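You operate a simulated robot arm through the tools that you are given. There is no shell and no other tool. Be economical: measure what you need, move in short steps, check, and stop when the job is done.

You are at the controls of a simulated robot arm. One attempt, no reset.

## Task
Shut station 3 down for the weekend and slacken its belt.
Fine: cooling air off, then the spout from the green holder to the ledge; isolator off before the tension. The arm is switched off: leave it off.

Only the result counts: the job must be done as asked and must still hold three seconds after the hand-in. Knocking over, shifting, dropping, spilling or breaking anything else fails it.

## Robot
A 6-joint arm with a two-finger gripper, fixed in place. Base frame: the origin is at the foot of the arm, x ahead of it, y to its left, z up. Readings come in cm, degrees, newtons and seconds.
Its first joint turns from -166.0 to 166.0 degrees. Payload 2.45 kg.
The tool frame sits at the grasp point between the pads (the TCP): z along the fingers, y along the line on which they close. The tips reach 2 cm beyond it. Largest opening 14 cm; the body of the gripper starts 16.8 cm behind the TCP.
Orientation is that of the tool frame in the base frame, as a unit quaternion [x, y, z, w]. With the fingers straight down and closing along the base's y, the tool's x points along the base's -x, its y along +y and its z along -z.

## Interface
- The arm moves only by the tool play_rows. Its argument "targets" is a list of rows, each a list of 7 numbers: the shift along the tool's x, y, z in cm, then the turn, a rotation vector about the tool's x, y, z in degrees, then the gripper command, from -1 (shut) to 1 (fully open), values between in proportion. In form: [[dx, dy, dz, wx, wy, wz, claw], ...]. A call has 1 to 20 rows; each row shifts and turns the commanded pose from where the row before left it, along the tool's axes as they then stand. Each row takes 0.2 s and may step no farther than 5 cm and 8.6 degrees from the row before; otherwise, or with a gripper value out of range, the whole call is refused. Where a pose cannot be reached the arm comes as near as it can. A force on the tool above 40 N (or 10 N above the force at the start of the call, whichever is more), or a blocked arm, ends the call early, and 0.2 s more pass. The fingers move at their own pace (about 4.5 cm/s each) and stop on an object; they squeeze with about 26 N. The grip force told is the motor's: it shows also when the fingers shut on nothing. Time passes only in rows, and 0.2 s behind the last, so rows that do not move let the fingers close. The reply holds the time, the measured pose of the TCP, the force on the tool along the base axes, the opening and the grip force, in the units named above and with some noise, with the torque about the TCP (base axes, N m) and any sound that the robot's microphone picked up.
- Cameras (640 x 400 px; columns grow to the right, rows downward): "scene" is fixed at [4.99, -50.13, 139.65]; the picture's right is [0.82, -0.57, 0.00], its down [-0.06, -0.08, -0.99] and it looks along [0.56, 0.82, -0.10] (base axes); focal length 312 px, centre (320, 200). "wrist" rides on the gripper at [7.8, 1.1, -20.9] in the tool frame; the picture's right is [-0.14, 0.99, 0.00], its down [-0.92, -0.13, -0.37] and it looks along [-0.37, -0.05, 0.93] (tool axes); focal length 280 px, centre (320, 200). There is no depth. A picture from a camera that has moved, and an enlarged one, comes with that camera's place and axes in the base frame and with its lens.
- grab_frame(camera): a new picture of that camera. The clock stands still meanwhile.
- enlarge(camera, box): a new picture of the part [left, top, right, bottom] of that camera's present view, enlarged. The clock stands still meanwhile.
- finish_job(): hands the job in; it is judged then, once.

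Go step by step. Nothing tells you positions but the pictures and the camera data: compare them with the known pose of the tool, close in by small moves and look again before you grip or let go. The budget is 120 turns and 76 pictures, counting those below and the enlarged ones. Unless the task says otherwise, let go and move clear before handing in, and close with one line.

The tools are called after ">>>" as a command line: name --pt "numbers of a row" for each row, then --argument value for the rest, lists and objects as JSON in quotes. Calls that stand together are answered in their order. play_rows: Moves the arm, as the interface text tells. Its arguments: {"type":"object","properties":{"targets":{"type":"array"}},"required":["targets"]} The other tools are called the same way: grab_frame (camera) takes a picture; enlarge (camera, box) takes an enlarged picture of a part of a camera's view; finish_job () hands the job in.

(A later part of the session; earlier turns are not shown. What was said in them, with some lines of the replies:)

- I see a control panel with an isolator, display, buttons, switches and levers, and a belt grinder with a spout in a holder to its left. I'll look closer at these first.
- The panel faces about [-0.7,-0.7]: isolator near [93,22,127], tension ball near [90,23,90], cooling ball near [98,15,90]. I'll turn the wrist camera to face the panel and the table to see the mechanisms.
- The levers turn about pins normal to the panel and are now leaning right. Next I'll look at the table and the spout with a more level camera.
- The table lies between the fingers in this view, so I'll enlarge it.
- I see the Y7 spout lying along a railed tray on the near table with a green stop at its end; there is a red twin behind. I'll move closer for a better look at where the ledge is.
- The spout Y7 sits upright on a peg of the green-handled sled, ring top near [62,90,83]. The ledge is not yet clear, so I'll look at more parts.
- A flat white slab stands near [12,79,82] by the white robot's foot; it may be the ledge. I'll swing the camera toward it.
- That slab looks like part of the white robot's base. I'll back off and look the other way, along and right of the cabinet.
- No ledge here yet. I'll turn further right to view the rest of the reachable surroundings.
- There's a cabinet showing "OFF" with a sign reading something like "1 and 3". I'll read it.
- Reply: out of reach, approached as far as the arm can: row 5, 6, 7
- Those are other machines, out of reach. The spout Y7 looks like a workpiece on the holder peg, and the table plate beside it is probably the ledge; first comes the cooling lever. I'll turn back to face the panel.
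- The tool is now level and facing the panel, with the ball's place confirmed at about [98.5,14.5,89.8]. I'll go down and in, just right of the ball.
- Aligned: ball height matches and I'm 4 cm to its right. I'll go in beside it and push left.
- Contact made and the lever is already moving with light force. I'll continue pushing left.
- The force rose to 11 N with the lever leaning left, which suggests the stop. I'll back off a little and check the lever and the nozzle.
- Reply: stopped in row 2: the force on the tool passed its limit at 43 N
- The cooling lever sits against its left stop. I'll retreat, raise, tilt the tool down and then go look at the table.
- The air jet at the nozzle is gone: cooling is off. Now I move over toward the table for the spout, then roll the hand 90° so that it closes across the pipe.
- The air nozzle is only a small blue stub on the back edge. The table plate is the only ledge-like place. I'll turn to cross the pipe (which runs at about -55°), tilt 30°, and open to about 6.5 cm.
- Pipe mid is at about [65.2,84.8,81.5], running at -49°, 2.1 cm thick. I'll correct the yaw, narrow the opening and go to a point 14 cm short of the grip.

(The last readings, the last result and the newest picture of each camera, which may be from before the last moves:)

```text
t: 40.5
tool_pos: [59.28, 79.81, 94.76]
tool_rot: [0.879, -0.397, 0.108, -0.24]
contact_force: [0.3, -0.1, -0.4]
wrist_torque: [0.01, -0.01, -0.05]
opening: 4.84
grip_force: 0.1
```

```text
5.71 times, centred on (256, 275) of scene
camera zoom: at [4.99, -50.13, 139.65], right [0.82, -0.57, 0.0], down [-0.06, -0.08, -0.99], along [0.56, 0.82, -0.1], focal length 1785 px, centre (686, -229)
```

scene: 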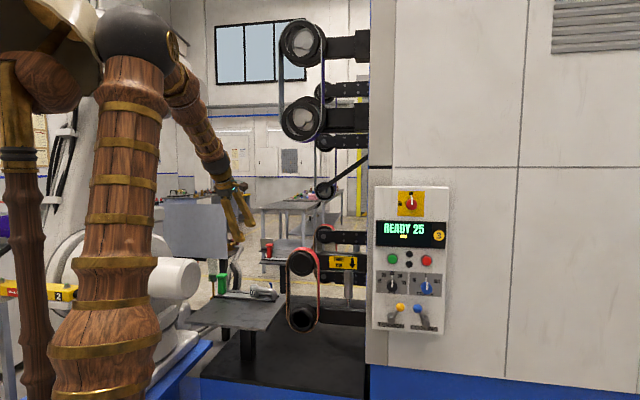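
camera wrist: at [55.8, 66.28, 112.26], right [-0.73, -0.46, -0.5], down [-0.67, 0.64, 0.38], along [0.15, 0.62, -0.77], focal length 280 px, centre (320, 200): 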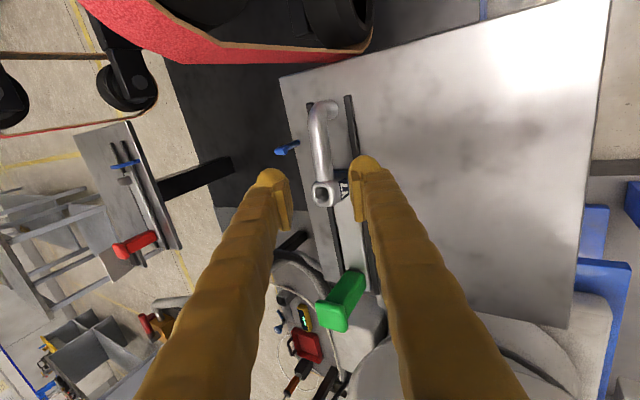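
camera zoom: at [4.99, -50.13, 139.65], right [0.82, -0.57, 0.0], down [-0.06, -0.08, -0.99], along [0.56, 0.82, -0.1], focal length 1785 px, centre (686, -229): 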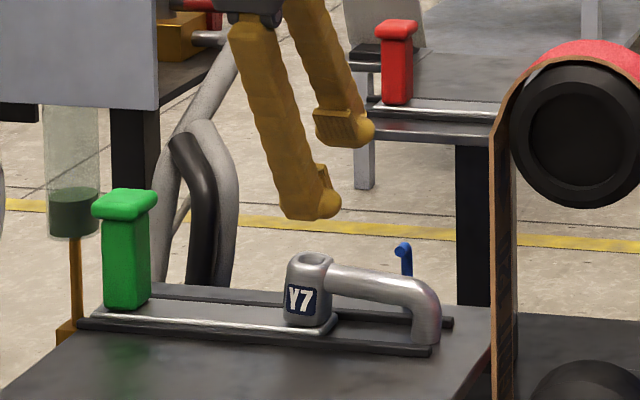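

Reach is fine and the pipe lies between the open fingers. I'll advance 10 cm and check.

>>> play_rows --pt "0 0 3.5 0 0 0 -0.31" --pt "0 0 3.5 0 0 0 -0.31" --pt "0 0 3 0 0 0 -0.31" --pt "0 0 0 0 0 0 -0.31"

>>> enlarge --camera "wrist" --box '[240, 70, 432, 210]'

>>> enlarge --camera "scene" --box '[214, 260, 294, 310]'

```text
t: 41.5
tool_pos: [63.04, 83.15, 86.18]
tool_rot: [0.879, -0.397, 0.107, -0.242]
contact_force: [1.1, 0.2, -1.1]
wrist_torque: [-0.01, -0.02, 0.0]
opening: 4.81
grip_force: 0.0
```

```text
2.86 times, centred on (336, 140) of wrist
camera zoom: at [59.52, 69.73, 103.74], right [-0.73, -0.46, -0.5], down [-0.67, 0.64, 0.38], along [0.15, 0.62, -0.77], focal length 801 px, centre (274, 371)
```

zoom: 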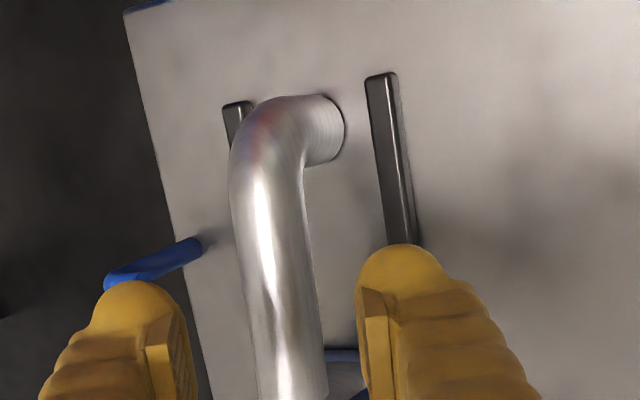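

```text
8.00 times, centred on (254, 285) of scene
camera zoom: at [4.99, -50.13, 139.65], right [0.82, -0.57, 0.0], down [-0.06, -0.08, -0.99], along [0.56, 0.82, -0.1], focal length 2500 px, centre (848, -480)
```

zoom: 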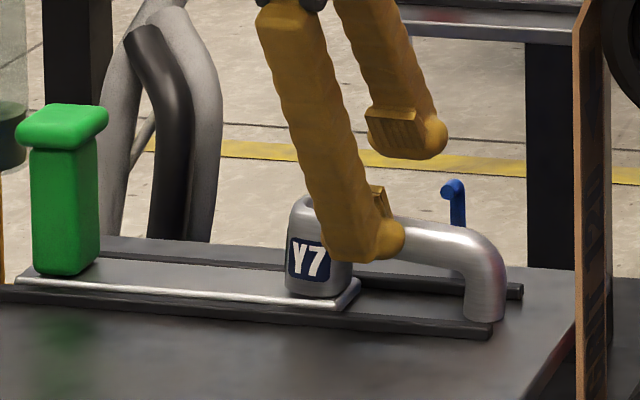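

Fingers are centred across the pipe; I'll shift 0.8 cm away from the ring, advance the last 4.2 cm and look before gripping.

>>> play_rows --pt "0.8 0 0 0 0 0 -0.31" --pt "0 0 1.4 0 0 0 -0.31" --pt "0 0 1.4 0 0 0 -0.31" --pt "0 0 1.4 0 0 0 -0.31" --pt "0 0 0 0 0 0 -0.31"

>>> enlarge --camera "wrist" --box '[240, 70, 432, 210]'

>>> enlarge --camera "scene" --box '[214, 260, 294, 310]'

```text
t: 42.7
tool_pos: [65.09, 84.04, 82.72]
tool_rot: [0.879, -0.398, 0.108, -0.241]
contact_force: [-0.4, -0.1, 0.4]
wrist_torque: [0.01, -0.04, 0.02]
opening: 4.82
grip_force: 0.0
```

```text
2.86 times, centred on (336, 140) of wrist
camera zoom: at [61.6, 70.51, 100.16], right [-0.73, -0.46, -0.5], down [-0.67, 0.64, 0.38], along [0.14, 0.62, -0.77], focal length 801 px, centre (274, 371)
```

zoom: 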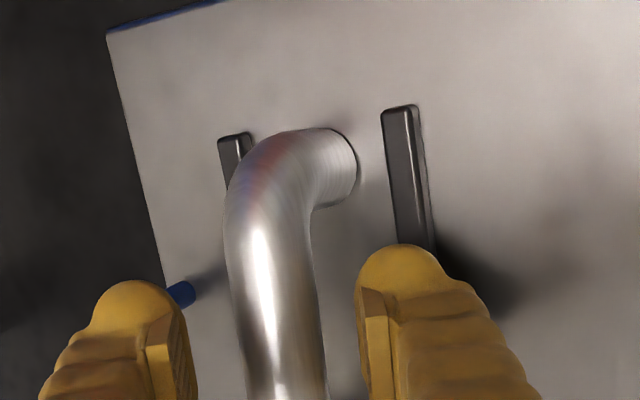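

```text
8.00 times, centred on (254, 285) of scene
camera zoom: at [4.99, -50.13, 139.65], right [0.82, -0.57, 0.0], down [-0.06, -0.08, -0.99], along [0.56, 0.82, -0.1], focal length 2500 px, centre (848, -480)
```

zoom: 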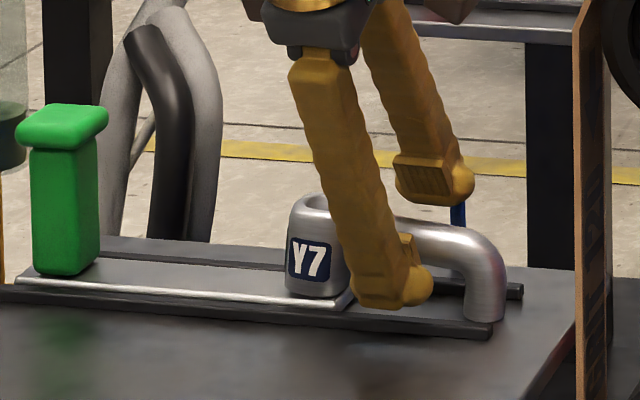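

The pipe lies between the pads with clearance all round. Closing now.

>>> play_rows --pt "0 0 0 0 0 0 -0.6" --pt "0 0 0 0 0 0 -0.8" --pt "0 0 0 0 0 0 -1" --pt "0 0 0 0 0 0 -1" --pt "0 0 0 0 0 0 -1" --pt "0 0 0 0 0 0 -1"

```text
t: 44.1
tool_pos: [65.14, 83.9, 82.7]
tool_rot: [0.879, -0.396, 0.108, -0.241]
contact_force: [-0.5, -0.4, 0.2]
wrist_torque: [-0.05, -0.01, 0.03]
opening: 2.35
grip_force: 25.8
```

Gripped at 2.35 cm. Lifting straight up off the peg.

>>> play_rows --pt "0 -0.51 -0.86 0 0 0 -1" --pt "0 -0.51 -0.86 0 0 0 -1" --pt "0 -0.51 -0.86 0 0 0 -1" --pt "0 -0.51 -0.86 0 0 0 -1" --pt "0 -0.51 -0.86 0 0 0 -1" --pt "0 -0.76 -1.29 0 0 0 -1" --pt "0 -0.76 -1.29 0 0 0 -1" --pt "0 0 0 0 0 0 -1"

>>> enlarge --camera "scene" --box '[198, 250, 310, 320]'

>>> enlarge --camera "wrist" --box '[200, 20, 620, 280]'

```text
t: 45.9
tool_pos: [65.1, 84.01, 90.55]
tool_rot: [0.879, -0.397, 0.108, -0.241]
contact_force: [0.3, -0.1, -3.3]
wrist_torque: [-0.1, -0.06, 0.0]
opening: 2.3
grip_force: 25.6
```

```text
5.71 times, centred on (254, 285) of scene
camera zoom: at [4.99, -50.13, 139.65], right [0.82, -0.57, 0.0], down [-0.06, -0.08, -0.99], along [0.56, 0.82, -0.1], focal length 1785 px, centre (697, -286)
```

zoom: 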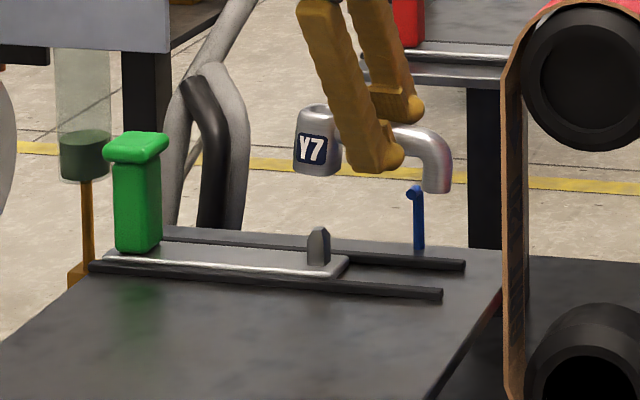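

```text
1.52 times, centred on (410, 150) of wrist
camera zoom: at [61.6, 70.48, 108.1], right [-0.73, -0.46, -0.5], down [-0.67, 0.64, 0.38], along [0.14, 0.62, -0.77], focal length 427 px, centre (183, 276)
```

zoom: 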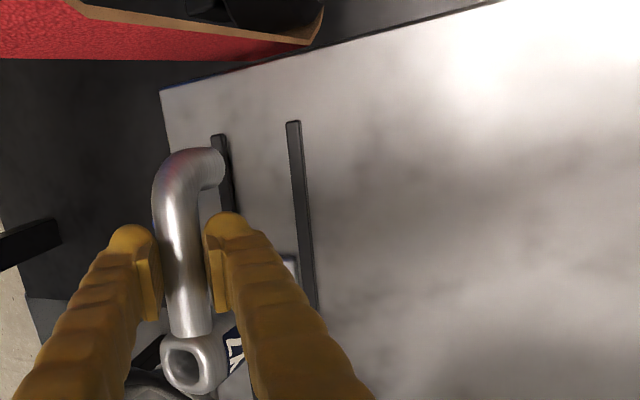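

The spout is off the peg and held upright; the sled stayed put. Now I carry it to the free front part of the ledge plate and lower part of the way.

>>> play_rows --pt "-0.78 2.3 -1.36 0 0 0 -1" --pt "-0.78 2.3 -1.36 0 0 0 -1" --pt "-0.78 2.3 -1.36 0 0 0 -1" --pt "-0.78 2.3 -1.36 0 0 0 -1" --pt "-0.78 2.3 -1.36 0 0 0 -1" --pt "0 0 0 0 0 0 -1" --pt "0 1.02 1.72 0 0 0 -1" --pt "0 1.02 1.72 0 0 0 -1" --pt "0 0.8 1.3 0 0 0 -1" --pt "0 0 0 0 0 0 -1"

>>> enlarge --camera "scene" --box '[185, 250, 313, 330]'

>>> grab_frame --camera "wrist"

```text
t: 48.1
tool_pos: [52.55, 78.0, 85.01]
tool_rot: [0.879, -0.397, 0.108, -0.241]
contact_force: [-0.4, 0.0, -4.5]
wrist_torque: [-0.09, -0.06, -0.03]
opening: 2.3
grip_force: 26.2
```

```text
5.00 times, centred on (249, 290) of scene
camera zoom: at [4.99, -50.13, 139.65], right [0.82, -0.57, 0.0], down [-0.06, -0.08, -0.99], along [0.56, 0.82, -0.1], focal length 1562 px, centre (675, -250)
```

zoom: 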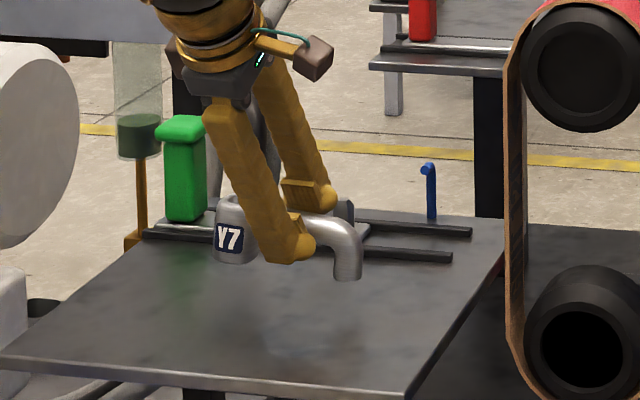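

```text
25 pictures are left
camera wrist: at [48.93, 64.54, 102.59], right [-0.73, -0.46, -0.5], down [-0.67, 0.64, 0.38], along [0.14, 0.62, -0.77], focal length 280 px, centre (320, 200)
```

wrist: 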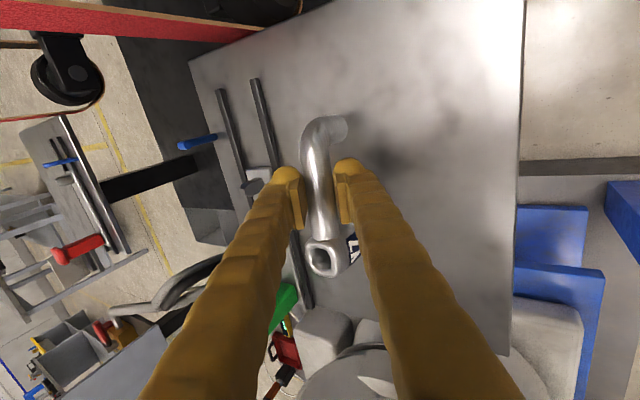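

Over a clear spot on the plate. Lowering gently until contact.

>>> play_rows --pt "0 0.26 0.43 0 0 0 -1" --pt "0 0.26 0.43 0 0 0 -1" --pt "0 0.26 0.43 0 0 0 -1" --pt "0 0.26 0.43 0 0 0 -1" --pt "0 0 0 0 0 0 -1"

```text
t: 49.3
tool_pos: [52.46, 78.03, 83.1]
tool_rot: [0.879, -0.396, 0.109, -0.241]
contact_force: [0.6, -0.5, -2.8]
wrist_torque: [-0.11, -0.05, 0.02]
opening: 2.32
grip_force: 26.2
```

>>> play_rows --pt "0 0.15 0.26 0 0 0 -1" --pt "0 0.15 0.26 0 0 0 -1" --pt "0 0.15 0.26 0 0 0 -1" --pt "0 0 0 0 0 0 -1"

```text
t: 50.3
tool_pos: [52.37, 78.07, 82.33]
tool_rot: [0.879, -0.397, 0.108, -0.242]
contact_force: [-5.6, 4.6, 19.1]
wrist_torque: [-0.39, -0.86, 0.12]
opening: 2.3
grip_force: 25.7
```

The bend's tip touched first. I'll ease back slightly and look at the gap under the ring.

>>> play_rows --pt "0 -0.1 -0.17 0 0 0 -1" --pt "0 0 0 0 0 0 -1"

>>> enlarge --camera "scene" --box '[215, 275, 279, 315]'

```text
t: 50.9
tool_pos: [52.39, 77.99, 82.3]
tool_rot: [0.879, -0.397, 0.108, -0.241]
contact_force: [-0.8, 2.2, 5.0]
wrist_torque: [-0.22, -0.41, 0.09]
opening: 2.28
grip_force: 26.1
```

```text
10.00 times, centred on (247, 295) of scene
camera zoom: at [4.99, -50.13, 139.65], right [0.82, -0.57, 0.0], down [-0.06, -0.08, -0.99], along [0.56, 0.82, -0.1], focal length 3124 px, centre (1050, -750)
```

zoom: 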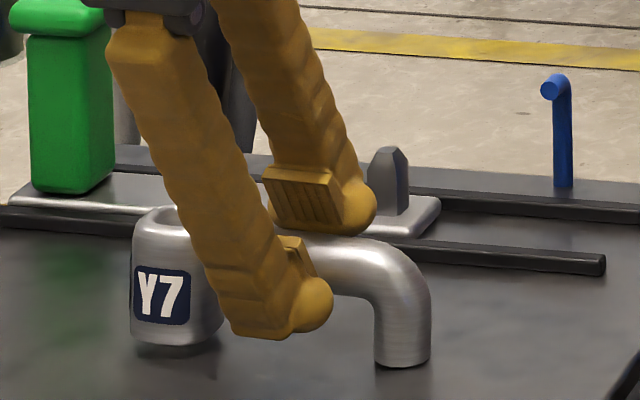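

The ring is about 0.6 cm clear while the tip rests. I'll tip it 4° to seat the ring too, lowering slightly.

>>> play_rows --pt "0 0.08 0.13 0 1.72 -1.02 -1" --pt "0 0.08 0.13 0 1.72 -1.02 -1" --pt "0 0 0 0 0 0 -1"

```text
t: 51.7
tool_pos: [52.36, 78.15, 82.11]
tool_rot: [0.882, -0.388, 0.139, -0.227]
contact_force: [-5.0, -4.7, 16.3]
wrist_torque: [0.17, 0.06, 0.07]
opening: 2.24
grip_force: 25.2
```

Both ends now press on the plate. Releasing gradually.

>>> play_rows --pt "0 -0.03 -0.06 0 0 0 -0.66" --pt "0 0 0 0 0 0 -0.6" --pt "0 0 0 0 0 0 -0.5" --pt "0 0 0 0 0 0 -0.35" --pt "0 0 0 0 0 0 -0.31" --pt "0 0 0 0 0 0 -0.31"

>>> enlarge --camera "scene" --box '[215, 275, 279, 315]'

>>> enlarge --camera "wrist" --box '[240, 70, 432, 210]'

```text
t: 53.1
tool_pos: [52.57, 78.11, 82.13]
tool_rot: [0.883, -0.388, 0.138, -0.227]
contact_force: [0.2, -0.4, -0.1]
wrist_torque: [0.0, 0.03, 0.0]
opening: 4.84
grip_force: 0.1
```

```text
10.00 times, centred on (247, 295) of scene
camera zoom: at [4.99, -50.13, 139.65], right [0.82, -0.57, 0.0], down [-0.06, -0.08, -0.99], along [0.56, 0.82, -0.1], focal length 3124 px, centre (1050, -750)
```

zoom: 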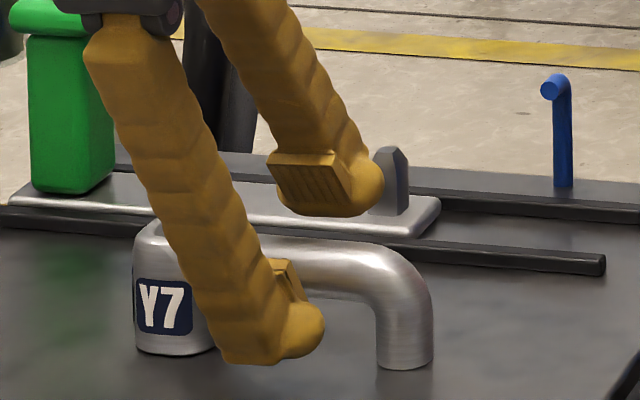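

```text
2.86 times, centred on (336, 140) of wrist
camera zoom: at [48.09, 65.5, 100.19], right [-0.71, -0.49, -0.51], down [-0.68, 0.66, 0.32], along [0.18, 0.58, -0.8], focal length 801 px, centre (274, 371)
```

zoom: 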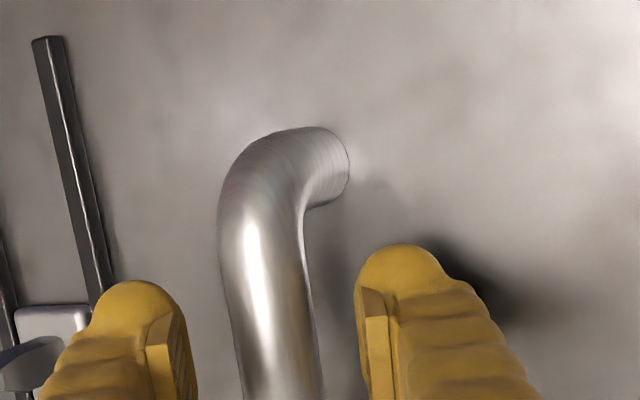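

The spout stands flat on the plate, released. I'll withdraw along the fingers, rise and roll the hand back.

>>> play_rows --pt "0 0 -2.5 0 0 0 -0.31" --pt "0 0 -3.5 0 0 0 -0.31" --pt "0 0 -4 0 0 0 -0.31" --pt "0 0 -4 0 0 0 -0.31" --pt "0 0 0 0 -3.44 2.04 -0.31" --pt "0 -2.29 -3.87 0 0 0 -0.31" --pt "0 -2.29 -3.87 0 0 0 -0.31" --pt "0 -2.29 -3.87 0 0 0 -0.31" --pt "0 -2.29 -3.87 0 0 0 -0.31" --pt "0 0 0 0 0 8.2 -0.31" --pt "0 0 0 0 0 8.2 -0.31" --pt "0 0 0 0 0 8.2 -0.31" --pt "0 0 0 0 0 8.2 -0.31" --pt "0 0 0 0 0 8.2 -0.31" --pt "0 0 0 0 0 8.2 -0.31" --pt "0 0 0 0 0 8.2 -0.31" --pt "0 0 0 0 0 8.2 -0.31" --pt "0 0 0 0 0 8.2 -0.31" --pt "0 0 0 0 0 8.2 -0.31" --pt "0 0 0 0 0 8 -0.31"

>>> enlarge --camera "scene" --box '[185, 245, 313, 325]'

```text
t: 57.3
tool_pos: [47.29, 73.82, 111.24]
tool_rot: [-0.338, 0.905, 0.09, 0.243]
contact_force: [-0.8, 0.6, 1.0]
wrist_torque: [0.04, 0.03, -0.01]
opening: 4.85
grip_force: 0.2
```

```text
5.00 times, centred on (249, 285) of scene
camera zoom: at [4.99, -50.13, 139.65], right [0.82, -0.57, 0.0], down [-0.06, -0.08, -0.99], along [0.56, 0.82, -0.1], focal length 1562 px, centre (675, -225)
```

zoom: 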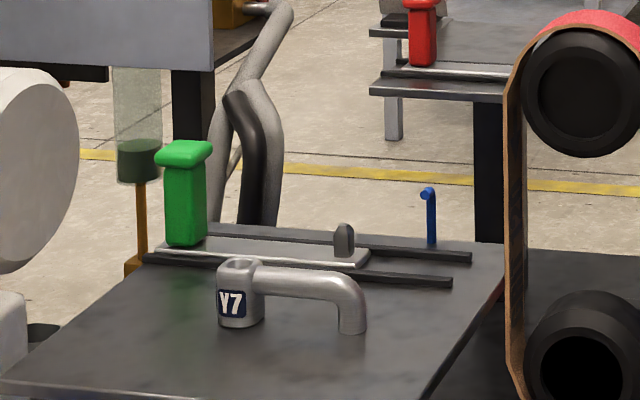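

The spout stands on the plate and everything else is undisturbed. Now travelling to the isolator.

>>> play_rows --pt "0.456 -4.44 -1.406 0 0 0 -0.2" --pt "0.456 -4.44 -1.406 0 0 0 -0.2" --pt "0.456 -4.44 -1.406 0 0 0 -0.2" --pt "0.456 -4.44 -1.406 0 0 0 -0.2" --pt "0.456 -4.44 -1.406 0 0 0 -0.2" --pt "0.456 -4.44 -1.406 0 0 0 -0.2" --pt "0.456 -4.44 -1.406 0 0 0 -0.2" --pt "0.456 -4.44 -1.406 0 0 0 -0.2" --pt "0.456 -4.44 -1.406 0 0 0 -0.2" --pt "0.456 -4.44 -1.406 0 0 0 -0.2" --pt "0.456 -4.44 -1.406 0 0 0 -0.2" --pt "0.456 -4.44 -1.406 0 0 0 -0.2" --pt "0.456 -4.44 -1.406 0 0 0 -0.2" --pt "0.456 -4.44 -1.406 0 0 0 -0.2" --pt "0.456 -4.44 -1.406 0 0 0 -0.2" --pt "0.456 -4.44 -1.406 0 0 0 -0.2" --pt "0 0 0 -2.6 0 -4.5 -0.2" --pt "0 0 0 0 0 0 -0.2"

>>> play_rows --pt "0 0 0 0 -7.5 0 -0.2" --pt "0 0 0 0 -7.5 0 -0.2" --pt "0 0 0 0 -7.5 0 -0.2" --pt "0 0 0 0 -7.5 0 -0.2" --pt "0 0 0 0 -7.5 0 -0.2" --pt "0 0 0 0 -7.5 0 -0.2" --pt "0 0 0 0 -7.5 0 -0.2" --pt "0 0 0 0 -7.4 0 -0.2" --pt "0 0 0 0 0 0 -0.2"

>>> grab_frame --camera "wrist"

```text
t: 61.1
tool_pos: [80.12, 8.87, 127.85]
tool_rot: [-0.382, 0.886, 0.104, 0.243]
contact_force: [-0.4, -0.4, 0.3]
wrist_torque: [0.03, 0.01, -0.01]
opening: 5.59
grip_force: 0.0
```

```text
t: 63.1
tool_pos: [80.45, 8.74, 127.7]
tool_rot: [-0.277, 0.646, 0.281, 0.653]
contact_force: [0.4, -0.2, 1.2]
wrist_torque: [-0.02, 0.02, 0.02]
opening: 5.6
grip_force: 0.1
```

```text
20 pictures are left
camera wrist: at [65.1, -5.52, 119.75], right [-0.72, 0.68, 0.14], down [-0.17, -0.36, 0.92], along [0.67, 0.64, 0.37], focal length 280 px, centre (320, 200)
```

wrist: 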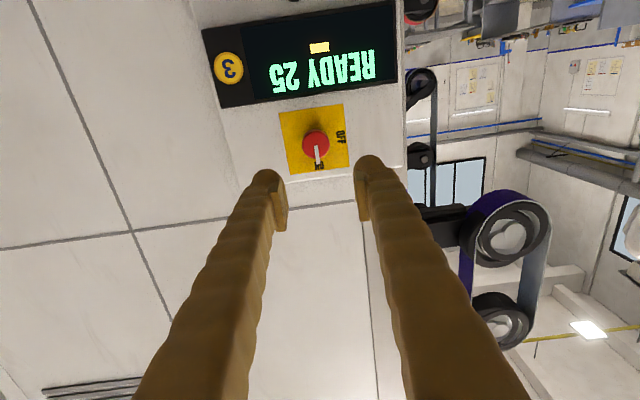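

>>> enlarge --camera "wrist" --box '[276, 100, 356, 180]'

>>> enlarge --camera "scene" --box '[385, 182, 433, 222]'

```text
5.00 times, centred on (316, 140) of wrist
camera zoom: at [65.1, -5.52, 119.75], right [-0.72, 0.68, 0.14], down [-0.17, -0.36, 0.92], along [0.67, 0.64, 0.37], focal length 1402 px, centre (340, 500)
```

zoom: 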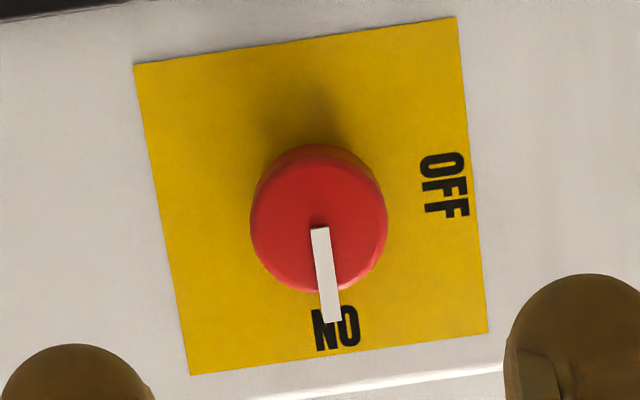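

```text
10.00 times, centred on (409, 202) of scene
camera zoom: at [4.99, -50.13, 139.65], right [0.82, -0.57, 0.0], down [-0.06, -0.08, -0.99], along [0.56, 0.82, -0.1], focal length 3124 px, centre (-570, 180)
```

zoom: 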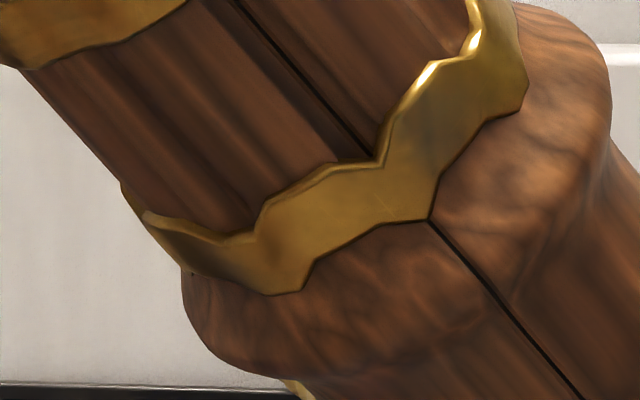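

The knob is round (3.75 cm) with OFF a quarter turn to the left. I'm aligned horizontally; lower 0.6 and approach.

>>> play_rows --pt "0.6 0 3.5 0 0 0 -0.2" --pt "0 0 3.5 0 0 0 -0.2" --pt "0 0 3.5 0 0 0 -0.2" --pt "0 0 2.5 0 0 0 -0.2" --pt "0 0 0 0 0 0 -0.2"

>>> enlarge --camera "wrist" --box '[240, 110, 400, 230]'

```text
t: 64.3
tool_pos: [89.31, 18.29, 127.18]
tool_rot: [-0.278, 0.647, 0.281, 0.652]
contact_force: [0.2, -0.7, 0.6]
wrist_torque: [-0.01, 0.06, -0.01]
opening: 5.59
grip_force: 0.0
```

```text
3.33 times, centred on (320, 170) of wrist
camera zoom: at [74.08, 3.96, 119.29], right [-0.72, 0.68, 0.14], down [-0.17, -0.36, 0.92], along [0.67, 0.64, 0.37], focal length 935 px, centre (320, 300)
```

zoom: 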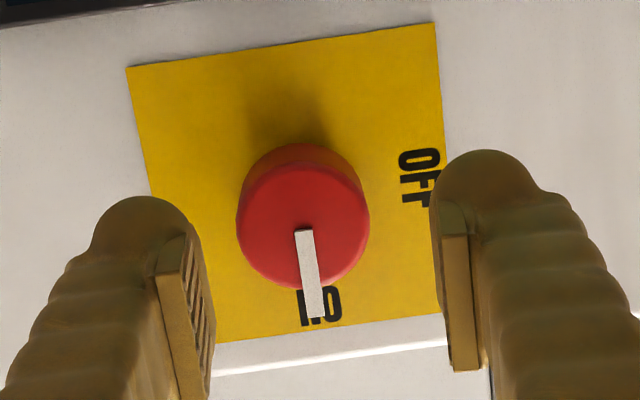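

Nearly centred; final approach and grip.

>>> play_rows --pt "0 -0.2 1.5 0 0 0 -0.2" --pt "0 0 1.5 0 0 0 -0.2" --pt "0 0 1.2 0 0 0 -0.2" --pt "0 0 0 0 0 0 -0.4" --pt "0 0 0 0 0 0 -0.6" --pt "0 0 0 0 0 0 -1" --pt "0 0 0 0 0 0 -1" --pt "0 0 0 0 0 0 -1"

>>> enlarge --camera "wrist" --box '[240, 110, 400, 230]'

```text
t: 65.8
tool_pos: [92.41, 21.04, 127.18]
tool_rot: [-0.276, 0.647, 0.28, 0.653]
contact_force: [10.6, -0.4, -1.5]
wrist_torque: [-0.01, -0.01, -0.03]
opening: 3.65
grip_force: 25.6
stopped in row 7: the force on the tool passed its limit at 42 N (the readings are from after the stop); the commanded pose is now the measured one
```

```text
3.33 times, centred on (320, 170) of wrist
camera zoom: at [77.23, 6.75, 119.39], right [-0.72, 0.68, 0.14], down [-0.17, -0.36, 0.92], along [0.68, 0.64, 0.37], focal length 935 px, centre (320, 300)
```

zoom: 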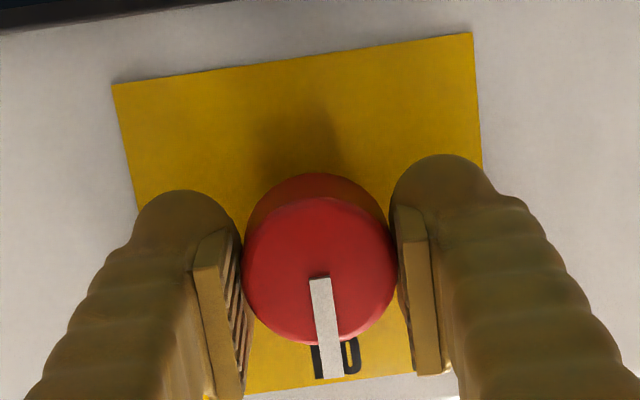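

The knob is gripped. Turning counter-clockwise toward OFF in parts.

>>> play_rows --pt "0 0 0 0 0 -6 -1" --pt "0 0 0 0 0 -6 -1" --pt "0 0 0 0 0 -6 -1" --pt "0 0 0 0 0 -6 -1" --pt "0 0 0 0 0 -6 -1"

```text
t: 67.0
tool_pos: [92.29, 21.08, 127.27]
tool_rot: [-0.436, 0.553, 0.101, 0.703]
contact_force: [-14.0, -0.6, -7.5]
wrist_torque: [-0.1, 0.14, 0.04]
opening: 3.63
grip_force: 45.1
```

>>> play_rows --pt "0 0 0 0 0 -6 -1" --pt "0 0 0 0 0 -6 -1" --pt "0 0 0 0 0 -6 -1" --pt "0 0 0 0 0 -6 -1" --pt "0 0 0 0 0 -6 -1"

>>> enlarge --camera "wrist" --box '[240, 110, 400, 230]'

```text
t: 67.4
tool_pos: [92.35, 21.13, 127.34]
tool_rot: [-0.456, 0.541, 0.083, 0.702]
contact_force: [-1.7, 4.1, -1.5]
wrist_torque: [0.13, -0.1, 0.03]
opening: 3.6
grip_force: 44.8
out of reach, approached as far as the arm can: row 1
stopped in row 1: the force on the tool passed its limit at 65 N (the readings are from after the stop); the commanded pose is now the measured one
```

```text
3.33 times, centred on (320, 170) of wrist
camera zoom: at [80.49, 3.6, 120.28], right [-0.66, 0.62, -0.43], down [-0.54, 0.0, 0.84], along [0.52, 0.79, 0.33], focal length 935 px, centre (320, 300)
```

zoom: 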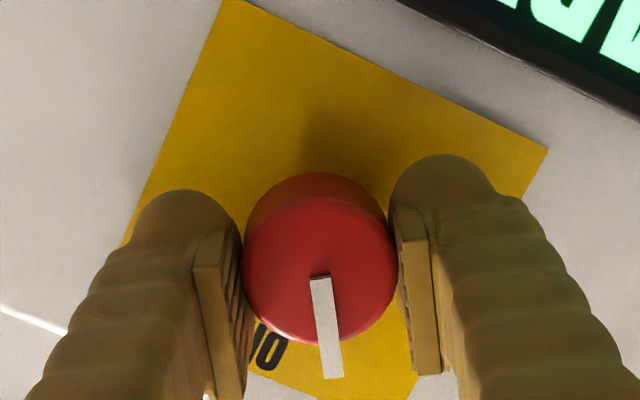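

The knob follows the hand, but the wrist ran out of range after 33°. I'll let go, back off and roll the other way by 180° to get a fresh grip with full travel.

>>> play_rows --pt "0 0 0 0 0 0 -0.5" --pt "0 0 0 0 0 0 -0.2" --pt "0 0 0 0 0 0 -0.2" --pt "0 0 -4 0 0 0 -0.2" --pt "0 0 -4 0 0 0 -0.2" --pt "0 0 0 0 0 8.5 -0.2" --pt "0 0 0 0 0 8.5 -0.2" --pt "0 0 0 0 0 8.5 -0.2" --pt "0 0 0 0 0 8.5 -0.2" --pt "0 0 0 0 0 8.5 -0.2" --pt "0 0 0 0 0 8.5 -0.2" --pt "0 0 0 0 0 8.5 -0.2" --pt "0 0 0 0 0 8.5 -0.2" --pt "0 0 0 0 0 8.5 -0.2" --pt "0 0 0 0 0 8.5 -0.2" --pt "0 0 0 0 0 8.5 -0.2"

```text
t: 70.8
tool_pos: [86.85, 15.22, 127.22]
tool_rot: [0.083, 0.702, 0.569, 0.419]
contact_force: [0.3, 0.3, -0.1]
wrist_torque: [0.0, 0.01, 0.0]
opening: 5.59
grip_force: 0.0
```

>>> play_rows --pt "0 0 0 0 0 8.6 -0.2" --pt "0 0 0 0 0 8.6 -0.2" --pt "0 0 0 0 0 8.6 -0.2" --pt "0 0 0 0 0 8.6 -0.2" --pt "0 0 0 0 0 8.6 -0.2" --pt "0 0 0 0 0 8.6 -0.2" --pt "0 0 0 0 0 8.6 -0.2" --pt "0 0 0 0 0 8.6 -0.2" --pt "0 0 0 0 0 8.6 -0.2" --pt "0 0 0 0 0 8.6 -0.2" --pt "0 0 0 0 0 0 -0.2"

>>> grab_frame --camera "wrist"

```text
t: 73.2
tool_pos: [86.9, 15.33, 127.23]
tool_rot: [0.539, 0.458, 0.702, -0.08]
contact_force: [0.7, -0.5, 0.3]
wrist_torque: [0.01, 0.01, 0.01]
opening: 5.62
grip_force: 0.1
```

```text
14 pictures are left
camera wrist: at [70.06, 2.41, 134.53], right [0.66, -0.61, 0.44], down [0.04, -0.55, -0.84], along [0.75, 0.57, -0.33], focal length 280 px, centre (320, 200)
```

wrist: 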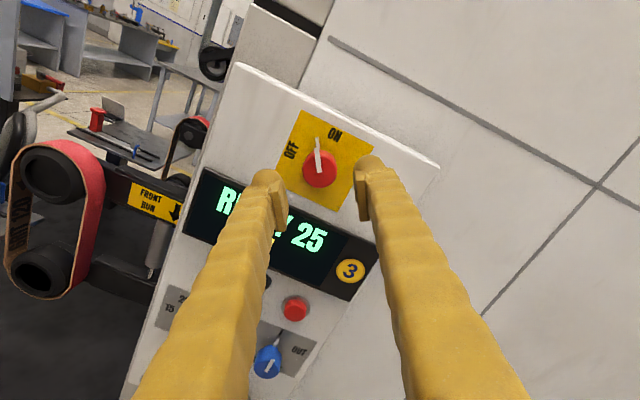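

The hand is now aligned with the pointer from the other side. Advancing and gripping again.

>>> play_rows --pt "0 0 3 0 0 0 -0.2" --pt "0 0 3 0 0 0 -0.2" --pt "0 0 2 0 0 0 -0.2" --pt "0 0 0 0 0 0 -0.3" --pt "0 0 0 0 0 0 -0.4" --pt "0 0 0 0 0 0 -0.45" --pt "0 0 0 0 0 0 -0.6" --pt "0 0 0 0 0 0 -1" --pt "0 0 0 0 0 0 -1"

```text
t: 75.2
tool_pos: [92.35, 21.09, 127.23]
tool_rot: [0.539, 0.458, 0.702, -0.08]
contact_force: [-5.3, 6.2, -4.1]
wrist_torque: [0.03, 0.01, 0.07]
opening: 3.64
grip_force: 44.8
```

>>> play_rows --pt "0 0 0 0 0 -5 -1" --pt "0 0 0 0 0 -5 -1" --pt "0 0 0 0 0 -5 -1" --pt "0 0 0 0 0 -5 -1" --pt "0 0 0 0 0 -5 -1" --pt "0 0 0 0 0 -5 -1" --pt "0 0 0 0 0 -5 -1" --pt "0 0 0 0 0 -5 -1"

>>> enlarge --camera "wrist" --box '[220, 60, 420, 240]'

```text
t: 76.3
tool_pos: [92.31, 21.27, 127.2]
tool_rot: [0.438, 0.556, 0.704, 0.058]
contact_force: [-5.1, 2.9, -0.5]
wrist_torque: [0.13, -0.1, 0.15]
opening: 3.63
grip_force: 45.0
stopped in row 5: the force on the tool passed its limit at 41 N (the readings are from after the stop); the commanded pose is now the measured one
```

```text
2.22 times, centred on (320, 150) of wrist
camera zoom: at [73.66, 9.95, 132.54], right [0.49, -0.45, 0.75], down [0.26, -0.75, -0.61], along [0.84, 0.49, -0.25], focal length 623 px, centre (320, 311)
```

zoom: 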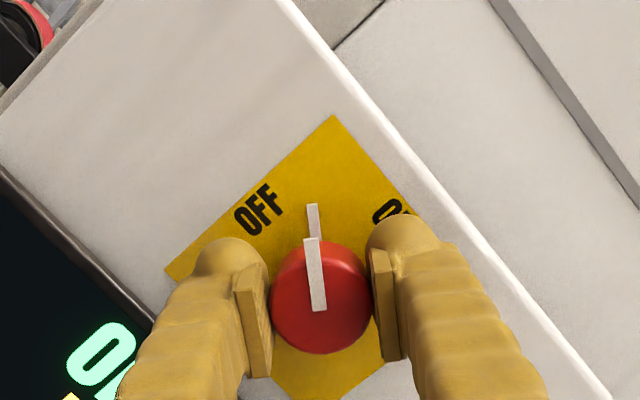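

It's turning (now about -55°). Continuing in small steps.

>>> play_rows --pt "0 0 0 0 0 -4 -1" --pt "0 0 0 0 0 -4 -1" --pt "0 0 0 0 0 -4 -1" --pt "0 0 0 0 0 -4 -1" --pt "0 0 0 0 0 0 -1"

```text
t: 77.5
tool_pos: [92.3, 21.23, 127.08]
tool_rot: [0.357, 0.612, 0.688, 0.157]
contact_force: [-24.7, 6.3, -12.1]
wrist_torque: [-0.01, 0.09, 0.27]
opening: 3.63
grip_force: 45.4
```

>>> play_rows --pt "0.1 -0.1 0 0 0 -3 -1" --pt "0 0 0 0 0 -4 -1" --pt "0 0 0 0 0 -4 -1" --pt "0 0 0 0 0 -4 -1" --pt "0 0 0 0 0 -3 -1" --pt "0 0 0 0 0 0 -1"

>>> enlarge --camera "wrist" --box '[120, 20, 440, 240]'

```text
t: 79.0
tool_pos: [92.34, 21.23, 127.07]
tool_rot: [0.258, 0.66, 0.656, 0.261]
contact_force: [8.1, -8.9, -20.2]
wrist_torque: [-0.1, 0.16, -0.24]
opening: 3.62
grip_force: 45.5
```

```text
1.82 times, centred on (280, 130) of wrist
camera zoom: at [72.21, 11.3, 128.23], right [0.1, -0.09, 0.99], down [0.42, -0.9, -0.12], along [0.9, 0.43, -0.05], focal length 510 px, centre (393, 327)
```

zoom: 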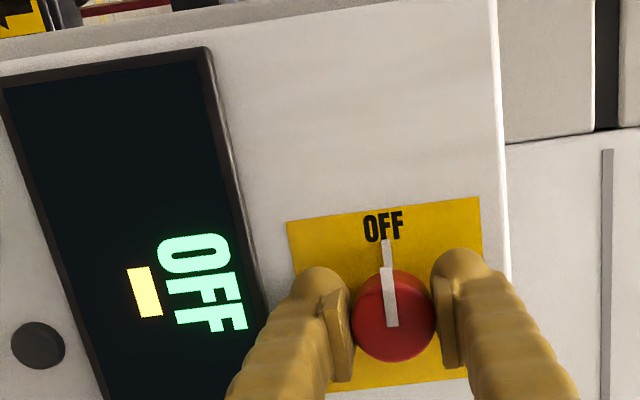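

Display shows OFF and the knob points to OFF. Releasing, backing off and rolling the hand back for the tension lever.

>>> play_rows --pt "0 0 0 0 0 0 -0.5" --pt "0 0 0 0 0 0 -0.2" --pt "0 0 0 0 0 0 -0.2" --pt "0 0 -4 0 0 0 -0.2" --pt "0 0 -4 0 0 0 -0.2" --pt "0 0 -4 0 0 0 -0.2" --pt "0 0 -4 0 0 0 -0.2" --pt "0 0 0 0 0 -8.2 -0.2" --pt "0 0 0 0 0 -8.2 -0.2" --pt "0 0 0 0 0 -8.2 -0.2" --pt "0 0 0 0 0 -8.2 -0.2" --pt "0 0 0 0 0 -8.2 -0.2" --pt "0 0 0 0 0 -8.2 -0.2" --pt "0 0 0 0 0 -8.2 -0.2" --pt "0 0 0 0 0 -8.2 -0.2" --pt "0 0 0 0 0 -8.2 -0.2" --pt "0 0 0 0 0 -8.2 -0.2" --pt "0 0 0 0 0 -7 -0.15" --pt "0 0 0 0 0 0 -0.15"

```text
t: 83.0
tool_pos: [81.24, 9.56, 127.03]
tool_rot: [-0.28, 0.651, 0.284, 0.646]
contact_force: [0.4, 0.3, 0.5]
wrist_torque: [-0.03, 0.01, 0.01]
opening: 5.95
grip_force: 0.0
```

>>> play_rows --pt "4.62 0.46 0 0 0 0 -0.143" --pt "4.62 0.46 0 0 0 0 -0.143" --pt "4.62 0.46 0 0 0 0 -0.143" --pt "4.62 0.46 0 0 0 0 -0.143" --pt "4.62 0.46 0 0 0 0 -0.143" --pt "4.62 0.46 0 0 0 0 -0.143" --pt "4.62 0.46 0 0 0 0 -0.143" --pt "4.62 0.46 0 0 0 0 -0.143" --pt "0 0 4 0 0 0 -0.143" --pt "0 0 4 0 0 0 -0.143" --pt "0 0 0 0 0 0 -0.143"

>>> grab_frame --camera "wrist"

```text
t: 85.3
tool_pos: [85.39, 17.59, 91.95]
tool_rot: [-0.278, 0.652, 0.284, 0.646]
contact_force: [-0.6, -0.2, -0.2]
wrist_torque: [0.01, 0.0, 0.01]
opening: 5.95
grip_force: 0.0
out of reach, approached as far as the arm can: row 8
```

```text
11 pictures are left
camera wrist: at [70.19, 3.08, 84.38], right [-0.72, 0.68, 0.15], down [-0.15, -0.36, 0.92], along [0.67, 0.64, 0.36], focal length 280 px, centre (320, 200)
```

wrist: 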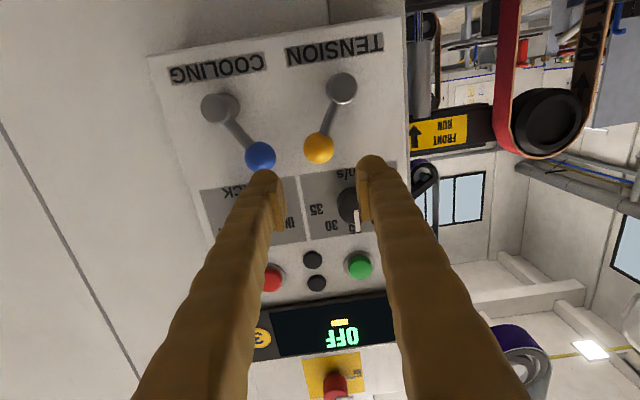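

The isolator shows OFF. I'm slightly high (reach limit on the way); correcting height and side position before going in.

>>> play_rows --pt "1 0.5 0 0 0 0 -0.143" --pt "1 0.5 0 0 0 0 -0.143" --pt "0 0 0 0 0 0 -0.143"

```text
t: 86.2
tool_pos: [84.63, 18.26, 90.06]
tool_rot: [-0.277, 0.653, 0.289, 0.642]
contact_force: [0.3, -0.7, -0.5]
wrist_torque: [0.0, -0.01, 0.01]
opening: 5.97
grip_force: 0.2
```

>>> play_rows --pt "0 0 1.5 0 0 0 -0.143" --pt "0 0 1.5 0 0 0 -0.143" --pt "0 0 1.3 0 0 0 -0.143" --pt "0 0 1.1 0 0 0 -0.143" --pt "0 0 0 0 0 0 -0.143"

>>> enlarge --camera "wrist" --box '[160, 60, 440, 240]'

```text
t: 87.3
tool_pos: [88.36, 22.32, 90.13]
tool_rot: [-0.279, 0.651, 0.284, 0.646]
contact_force: [0.3, -1.3, 0.2]
wrist_torque: [0.01, -0.01, 0.0]
opening: 5.97
grip_force: 0.0
```

```text
2.22 times, centred on (300, 150) of wrist
camera zoom: at [73.15, 7.77, 82.48], right [-0.72, 0.68, 0.15], down [-0.15, -0.36, 0.92], along [0.67, 0.64, 0.36], focal length 623 px, centre (364, 311)
```

zoom: 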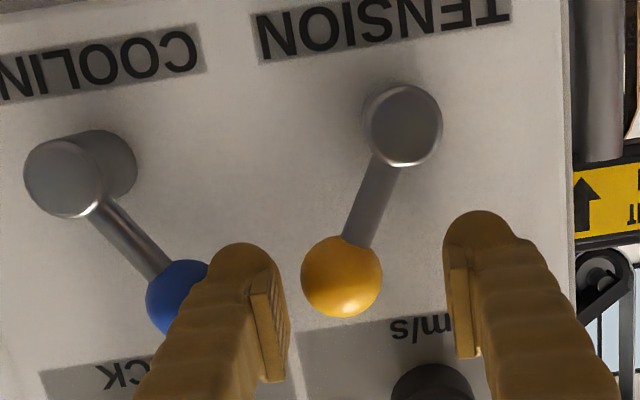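

The fingers straddle the yellow ball cleanly. Pushing left with the right finger.

>>> play_rows --pt "0 0.9 0 0 0 0 -0.143" --pt "0 0.9 0 0 0 0 -0.143" --pt "0 0.9 0 0 0 0 -0.143" --pt "0 0.9 0 0 0 0 -0.143" --pt "0 0.9 0 0 0 0 -0.143" --pt "0 0.9 0 0 0 0 -0.143" --pt "0 0 0 0 0 0 -0.143"

>>> enlarge --camera "wrist" --box '[160, 60, 440, 240]'

```text
t: 89.0
tool_pos: [85.15, 25.84, 91.01]
tool_rot: [-0.278, 0.653, 0.288, 0.643]
contact_force: [-0.9, -0.6, 0.2]
wrist_torque: [0.03, -0.01, -0.02]
opening: 5.96
grip_force: 0.1
out of reach, approached as far as the arm can: row 5, 6
```

```text
2.22 times, centred on (300, 150) of wrist
camera zoom: at [69.97, 11.34, 83.47], right [-0.72, 0.67, 0.16], down [-0.14, -0.36, 0.92], along [0.68, 0.64, 0.36], focal length 623 px, centre (364, 311)
```

zoom: 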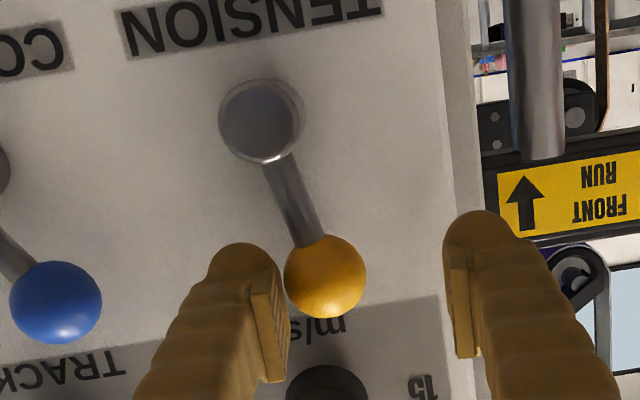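

The lever is past vertical but the arm folds too tightly at this level pose. I'll tilt the tool 21° downward about the TCP to gain reach, then keep pushing.

>>> play_rows --pt "0 0 0 0 7 0 -0.143" --pt "0 0 0 0 7 0 -0.143" --pt "0 0 0 0 7 0 -0.143" --pt "0 0 0 0 0 0 -0.143" --pt "0 0.7 0 0 0 0 -0.143" --pt "0 0.7 0 0 0 0 -0.143" --pt "0 0 0 0 0 0 -0.143"

```text
t: 90.5
tool_pos: [84.07, 26.73, 90.97]
tool_rot: [-0.327, 0.758, 0.229, 0.517]
contact_force: [0.0, 0.0, -0.5]
wrist_torque: [0.0, -0.02, -0.08]
opening: 5.98
grip_force: 0.2
```

>>> play_rows --pt "0 0.5 0 0 0 0 -0.143" --pt "0 0.4 0 0 0 0 -0.143" --pt "0 0 0 0 0 0 -0.143"

>>> enlarge --camera "wrist" --box '[120, 40, 440, 240]'

```text
t: 91.3
tool_pos: [83.49, 27.33, 91.01]
tool_rot: [-0.326, 0.758, 0.228, 0.517]
contact_force: [2.5, -5.4, -1.4]
wrist_torque: [-0.05, 0.0, -0.15]
opening: 6.33
grip_force: 3.2
```

```text
2.00 times, centred on (280, 140) of wrist
camera zoom: at [67.41, 11.8, 91.38], right [-0.69, 0.71, 0.14], down [0.09, -0.1, 0.99], along [0.72, 0.7, 0.0], focal length 561 px, centre (400, 320)
```

zoom: 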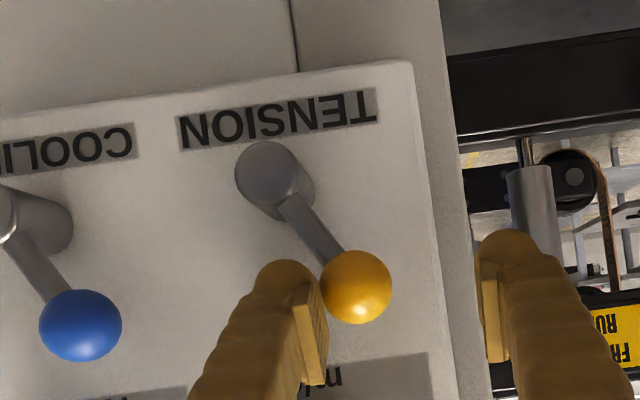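

The tension lever is about parallel with the cooling lever, resistance rising. One more small push, then release and retreat.

>>> play_rows --pt "0 0.4 0 0 0 0 -0.143" --pt "0 0.3 0 0 0 0 -0.143" --pt "0 0 0 0 0 0 -0.143"

```text
t: 92.2
tool_pos: [83.0, 27.81, 91.08]
tool_rot: [-0.326, 0.758, 0.228, 0.517]
contact_force: [13.1, -16.8, -0.5]
wrist_torque: [-0.14, -0.13, -0.33]
opening: 7.43
grip_force: 11.4
```

>>> play_rows --pt "0 -0.8 0 0 0 0 -0.143" --pt "0 -0.9 0 0 0 0 -0.143" --pt "0 0 0 0 0 0 -0.143" --pt "0 0 -2 0 0 0 -0.143" --pt "0 0 -4 0 0 0 -0.143" --pt "0 0 -4 0 0 0 -0.143" --pt "-3 0 -3 0 0 0 -0.143" --pt "-3 0 -3 0 0 0 -0.143" --pt "-4 0 0 0 0 0 -0.143" --pt "-4 0 0 0 0 0 -0.143" --pt "-4 0 0 0 0 0 -0.143" --pt "-4 0 0 0 0 0 -0.143" --pt "-4 0 0 0 0 0 -0.143" --pt "-4 0 0 0 0 0 -0.143" --pt "0 0 0 0 0 0 -0.143"

>>> grab_frame --camera "scene"

>>> grab_frame --camera "wrist"

```text
t: 95.3
tool_pos: [81.59, 23.46, 124.98]
tool_rot: [-0.325, 0.758, 0.228, 0.517]
contact_force: [-0.2, -0.2, 0.5]
wrist_torque: [0.01, -0.02, 0.02]
opening: 5.97
grip_force: 0.2
```

```text
7 pictures are left
```

scene: 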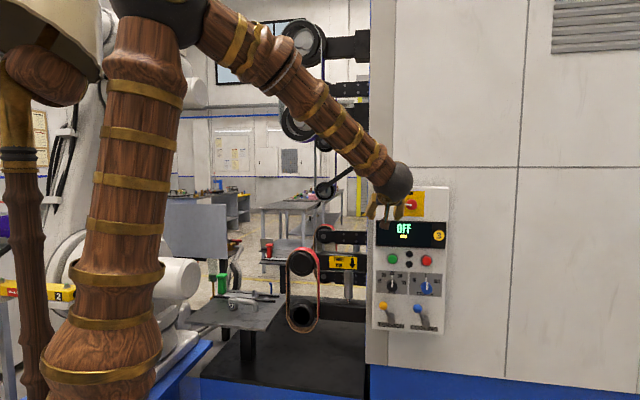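

```text
6 pictures are left
camera wrist: at [65.54, 7.97, 125.28], right [-0.69, 0.71, 0.14], down [0.09, -0.1, 0.99], along [0.72, 0.7, 0.0], focal length 280 px, centre (320, 200)
```

wrist: 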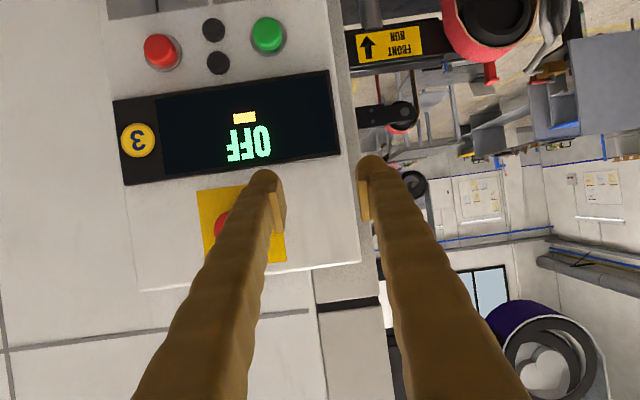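

I'm still near the panel; backing well clear, then a final check of panel, belt and spout.

>>> play_rows --pt "0 0 -4 0 0 0 -0.143" --pt "0 0 -4 0 0 0 -0.143" --pt "0 0 -4 0 0 0 -0.143" --pt "0 0 -4 0 0 0 -0.143" --pt "0 0 -4 0 0 0 -0.143" --pt "0 0 0 0 0 0 -0.143"

>>> enlarge --camera "scene" --box '[365, 185, 461, 335]'

>>> enlarge --camera "scene" --box '[190, 230, 370, 345]'

```text
t: 96.8
tool_pos: [68.92, 9.76, 132.16]
tool_rot: [-0.326, 0.758, 0.228, 0.517]
contact_force: [0.3, 0.1, -0.3]
wrist_torque: [0.0, -0.01, 0.02]
opening: 5.98
grip_force: 0.1
```

```text
2.67 times, centred on (413, 260) of scene
camera zoom: at [4.99, -50.13, 139.65], right [0.82, -0.57, 0.0], down [-0.06, -0.08, -0.99], along [0.56, 0.82, -0.1], focal length 833 px, centre (72, 40)
```

zoom: 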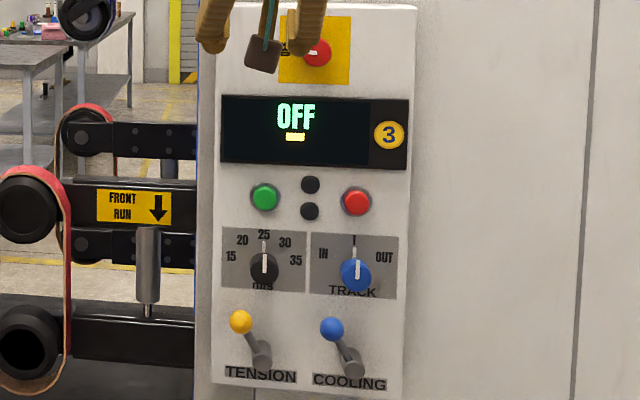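

```text
3.48 times, centred on (280, 288) of scene
camera zoom: at [4.99, -50.13, 139.65], right [0.82, -0.57, 0.0], down [-0.06, -0.08, -0.99], along [0.56, 0.82, -0.1], focal length 1087 px, centre (459, -104)
```

zoom: 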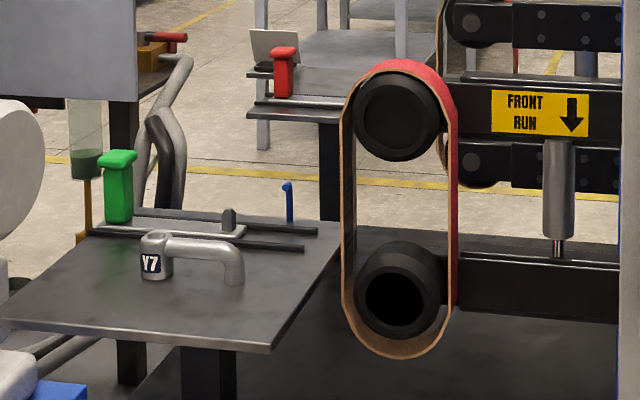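

Display reads OFF, both levers are over to the left, the belt hangs slack, and the spout stands on the ledge plate. The arm is clear, so I'm handing in.

>>> finish_job

```text
The job is handed in.
```

Station 3 is shut down and handed in: cooling air off, spout Y7 moved from the green holder to the ledge, isolator off (display reads OFF), then the tension released and the belt visibly slack; I took the table plate in front of the holder to be the ledge, as nothing else within reach looked like one, and I left the white arm alone.
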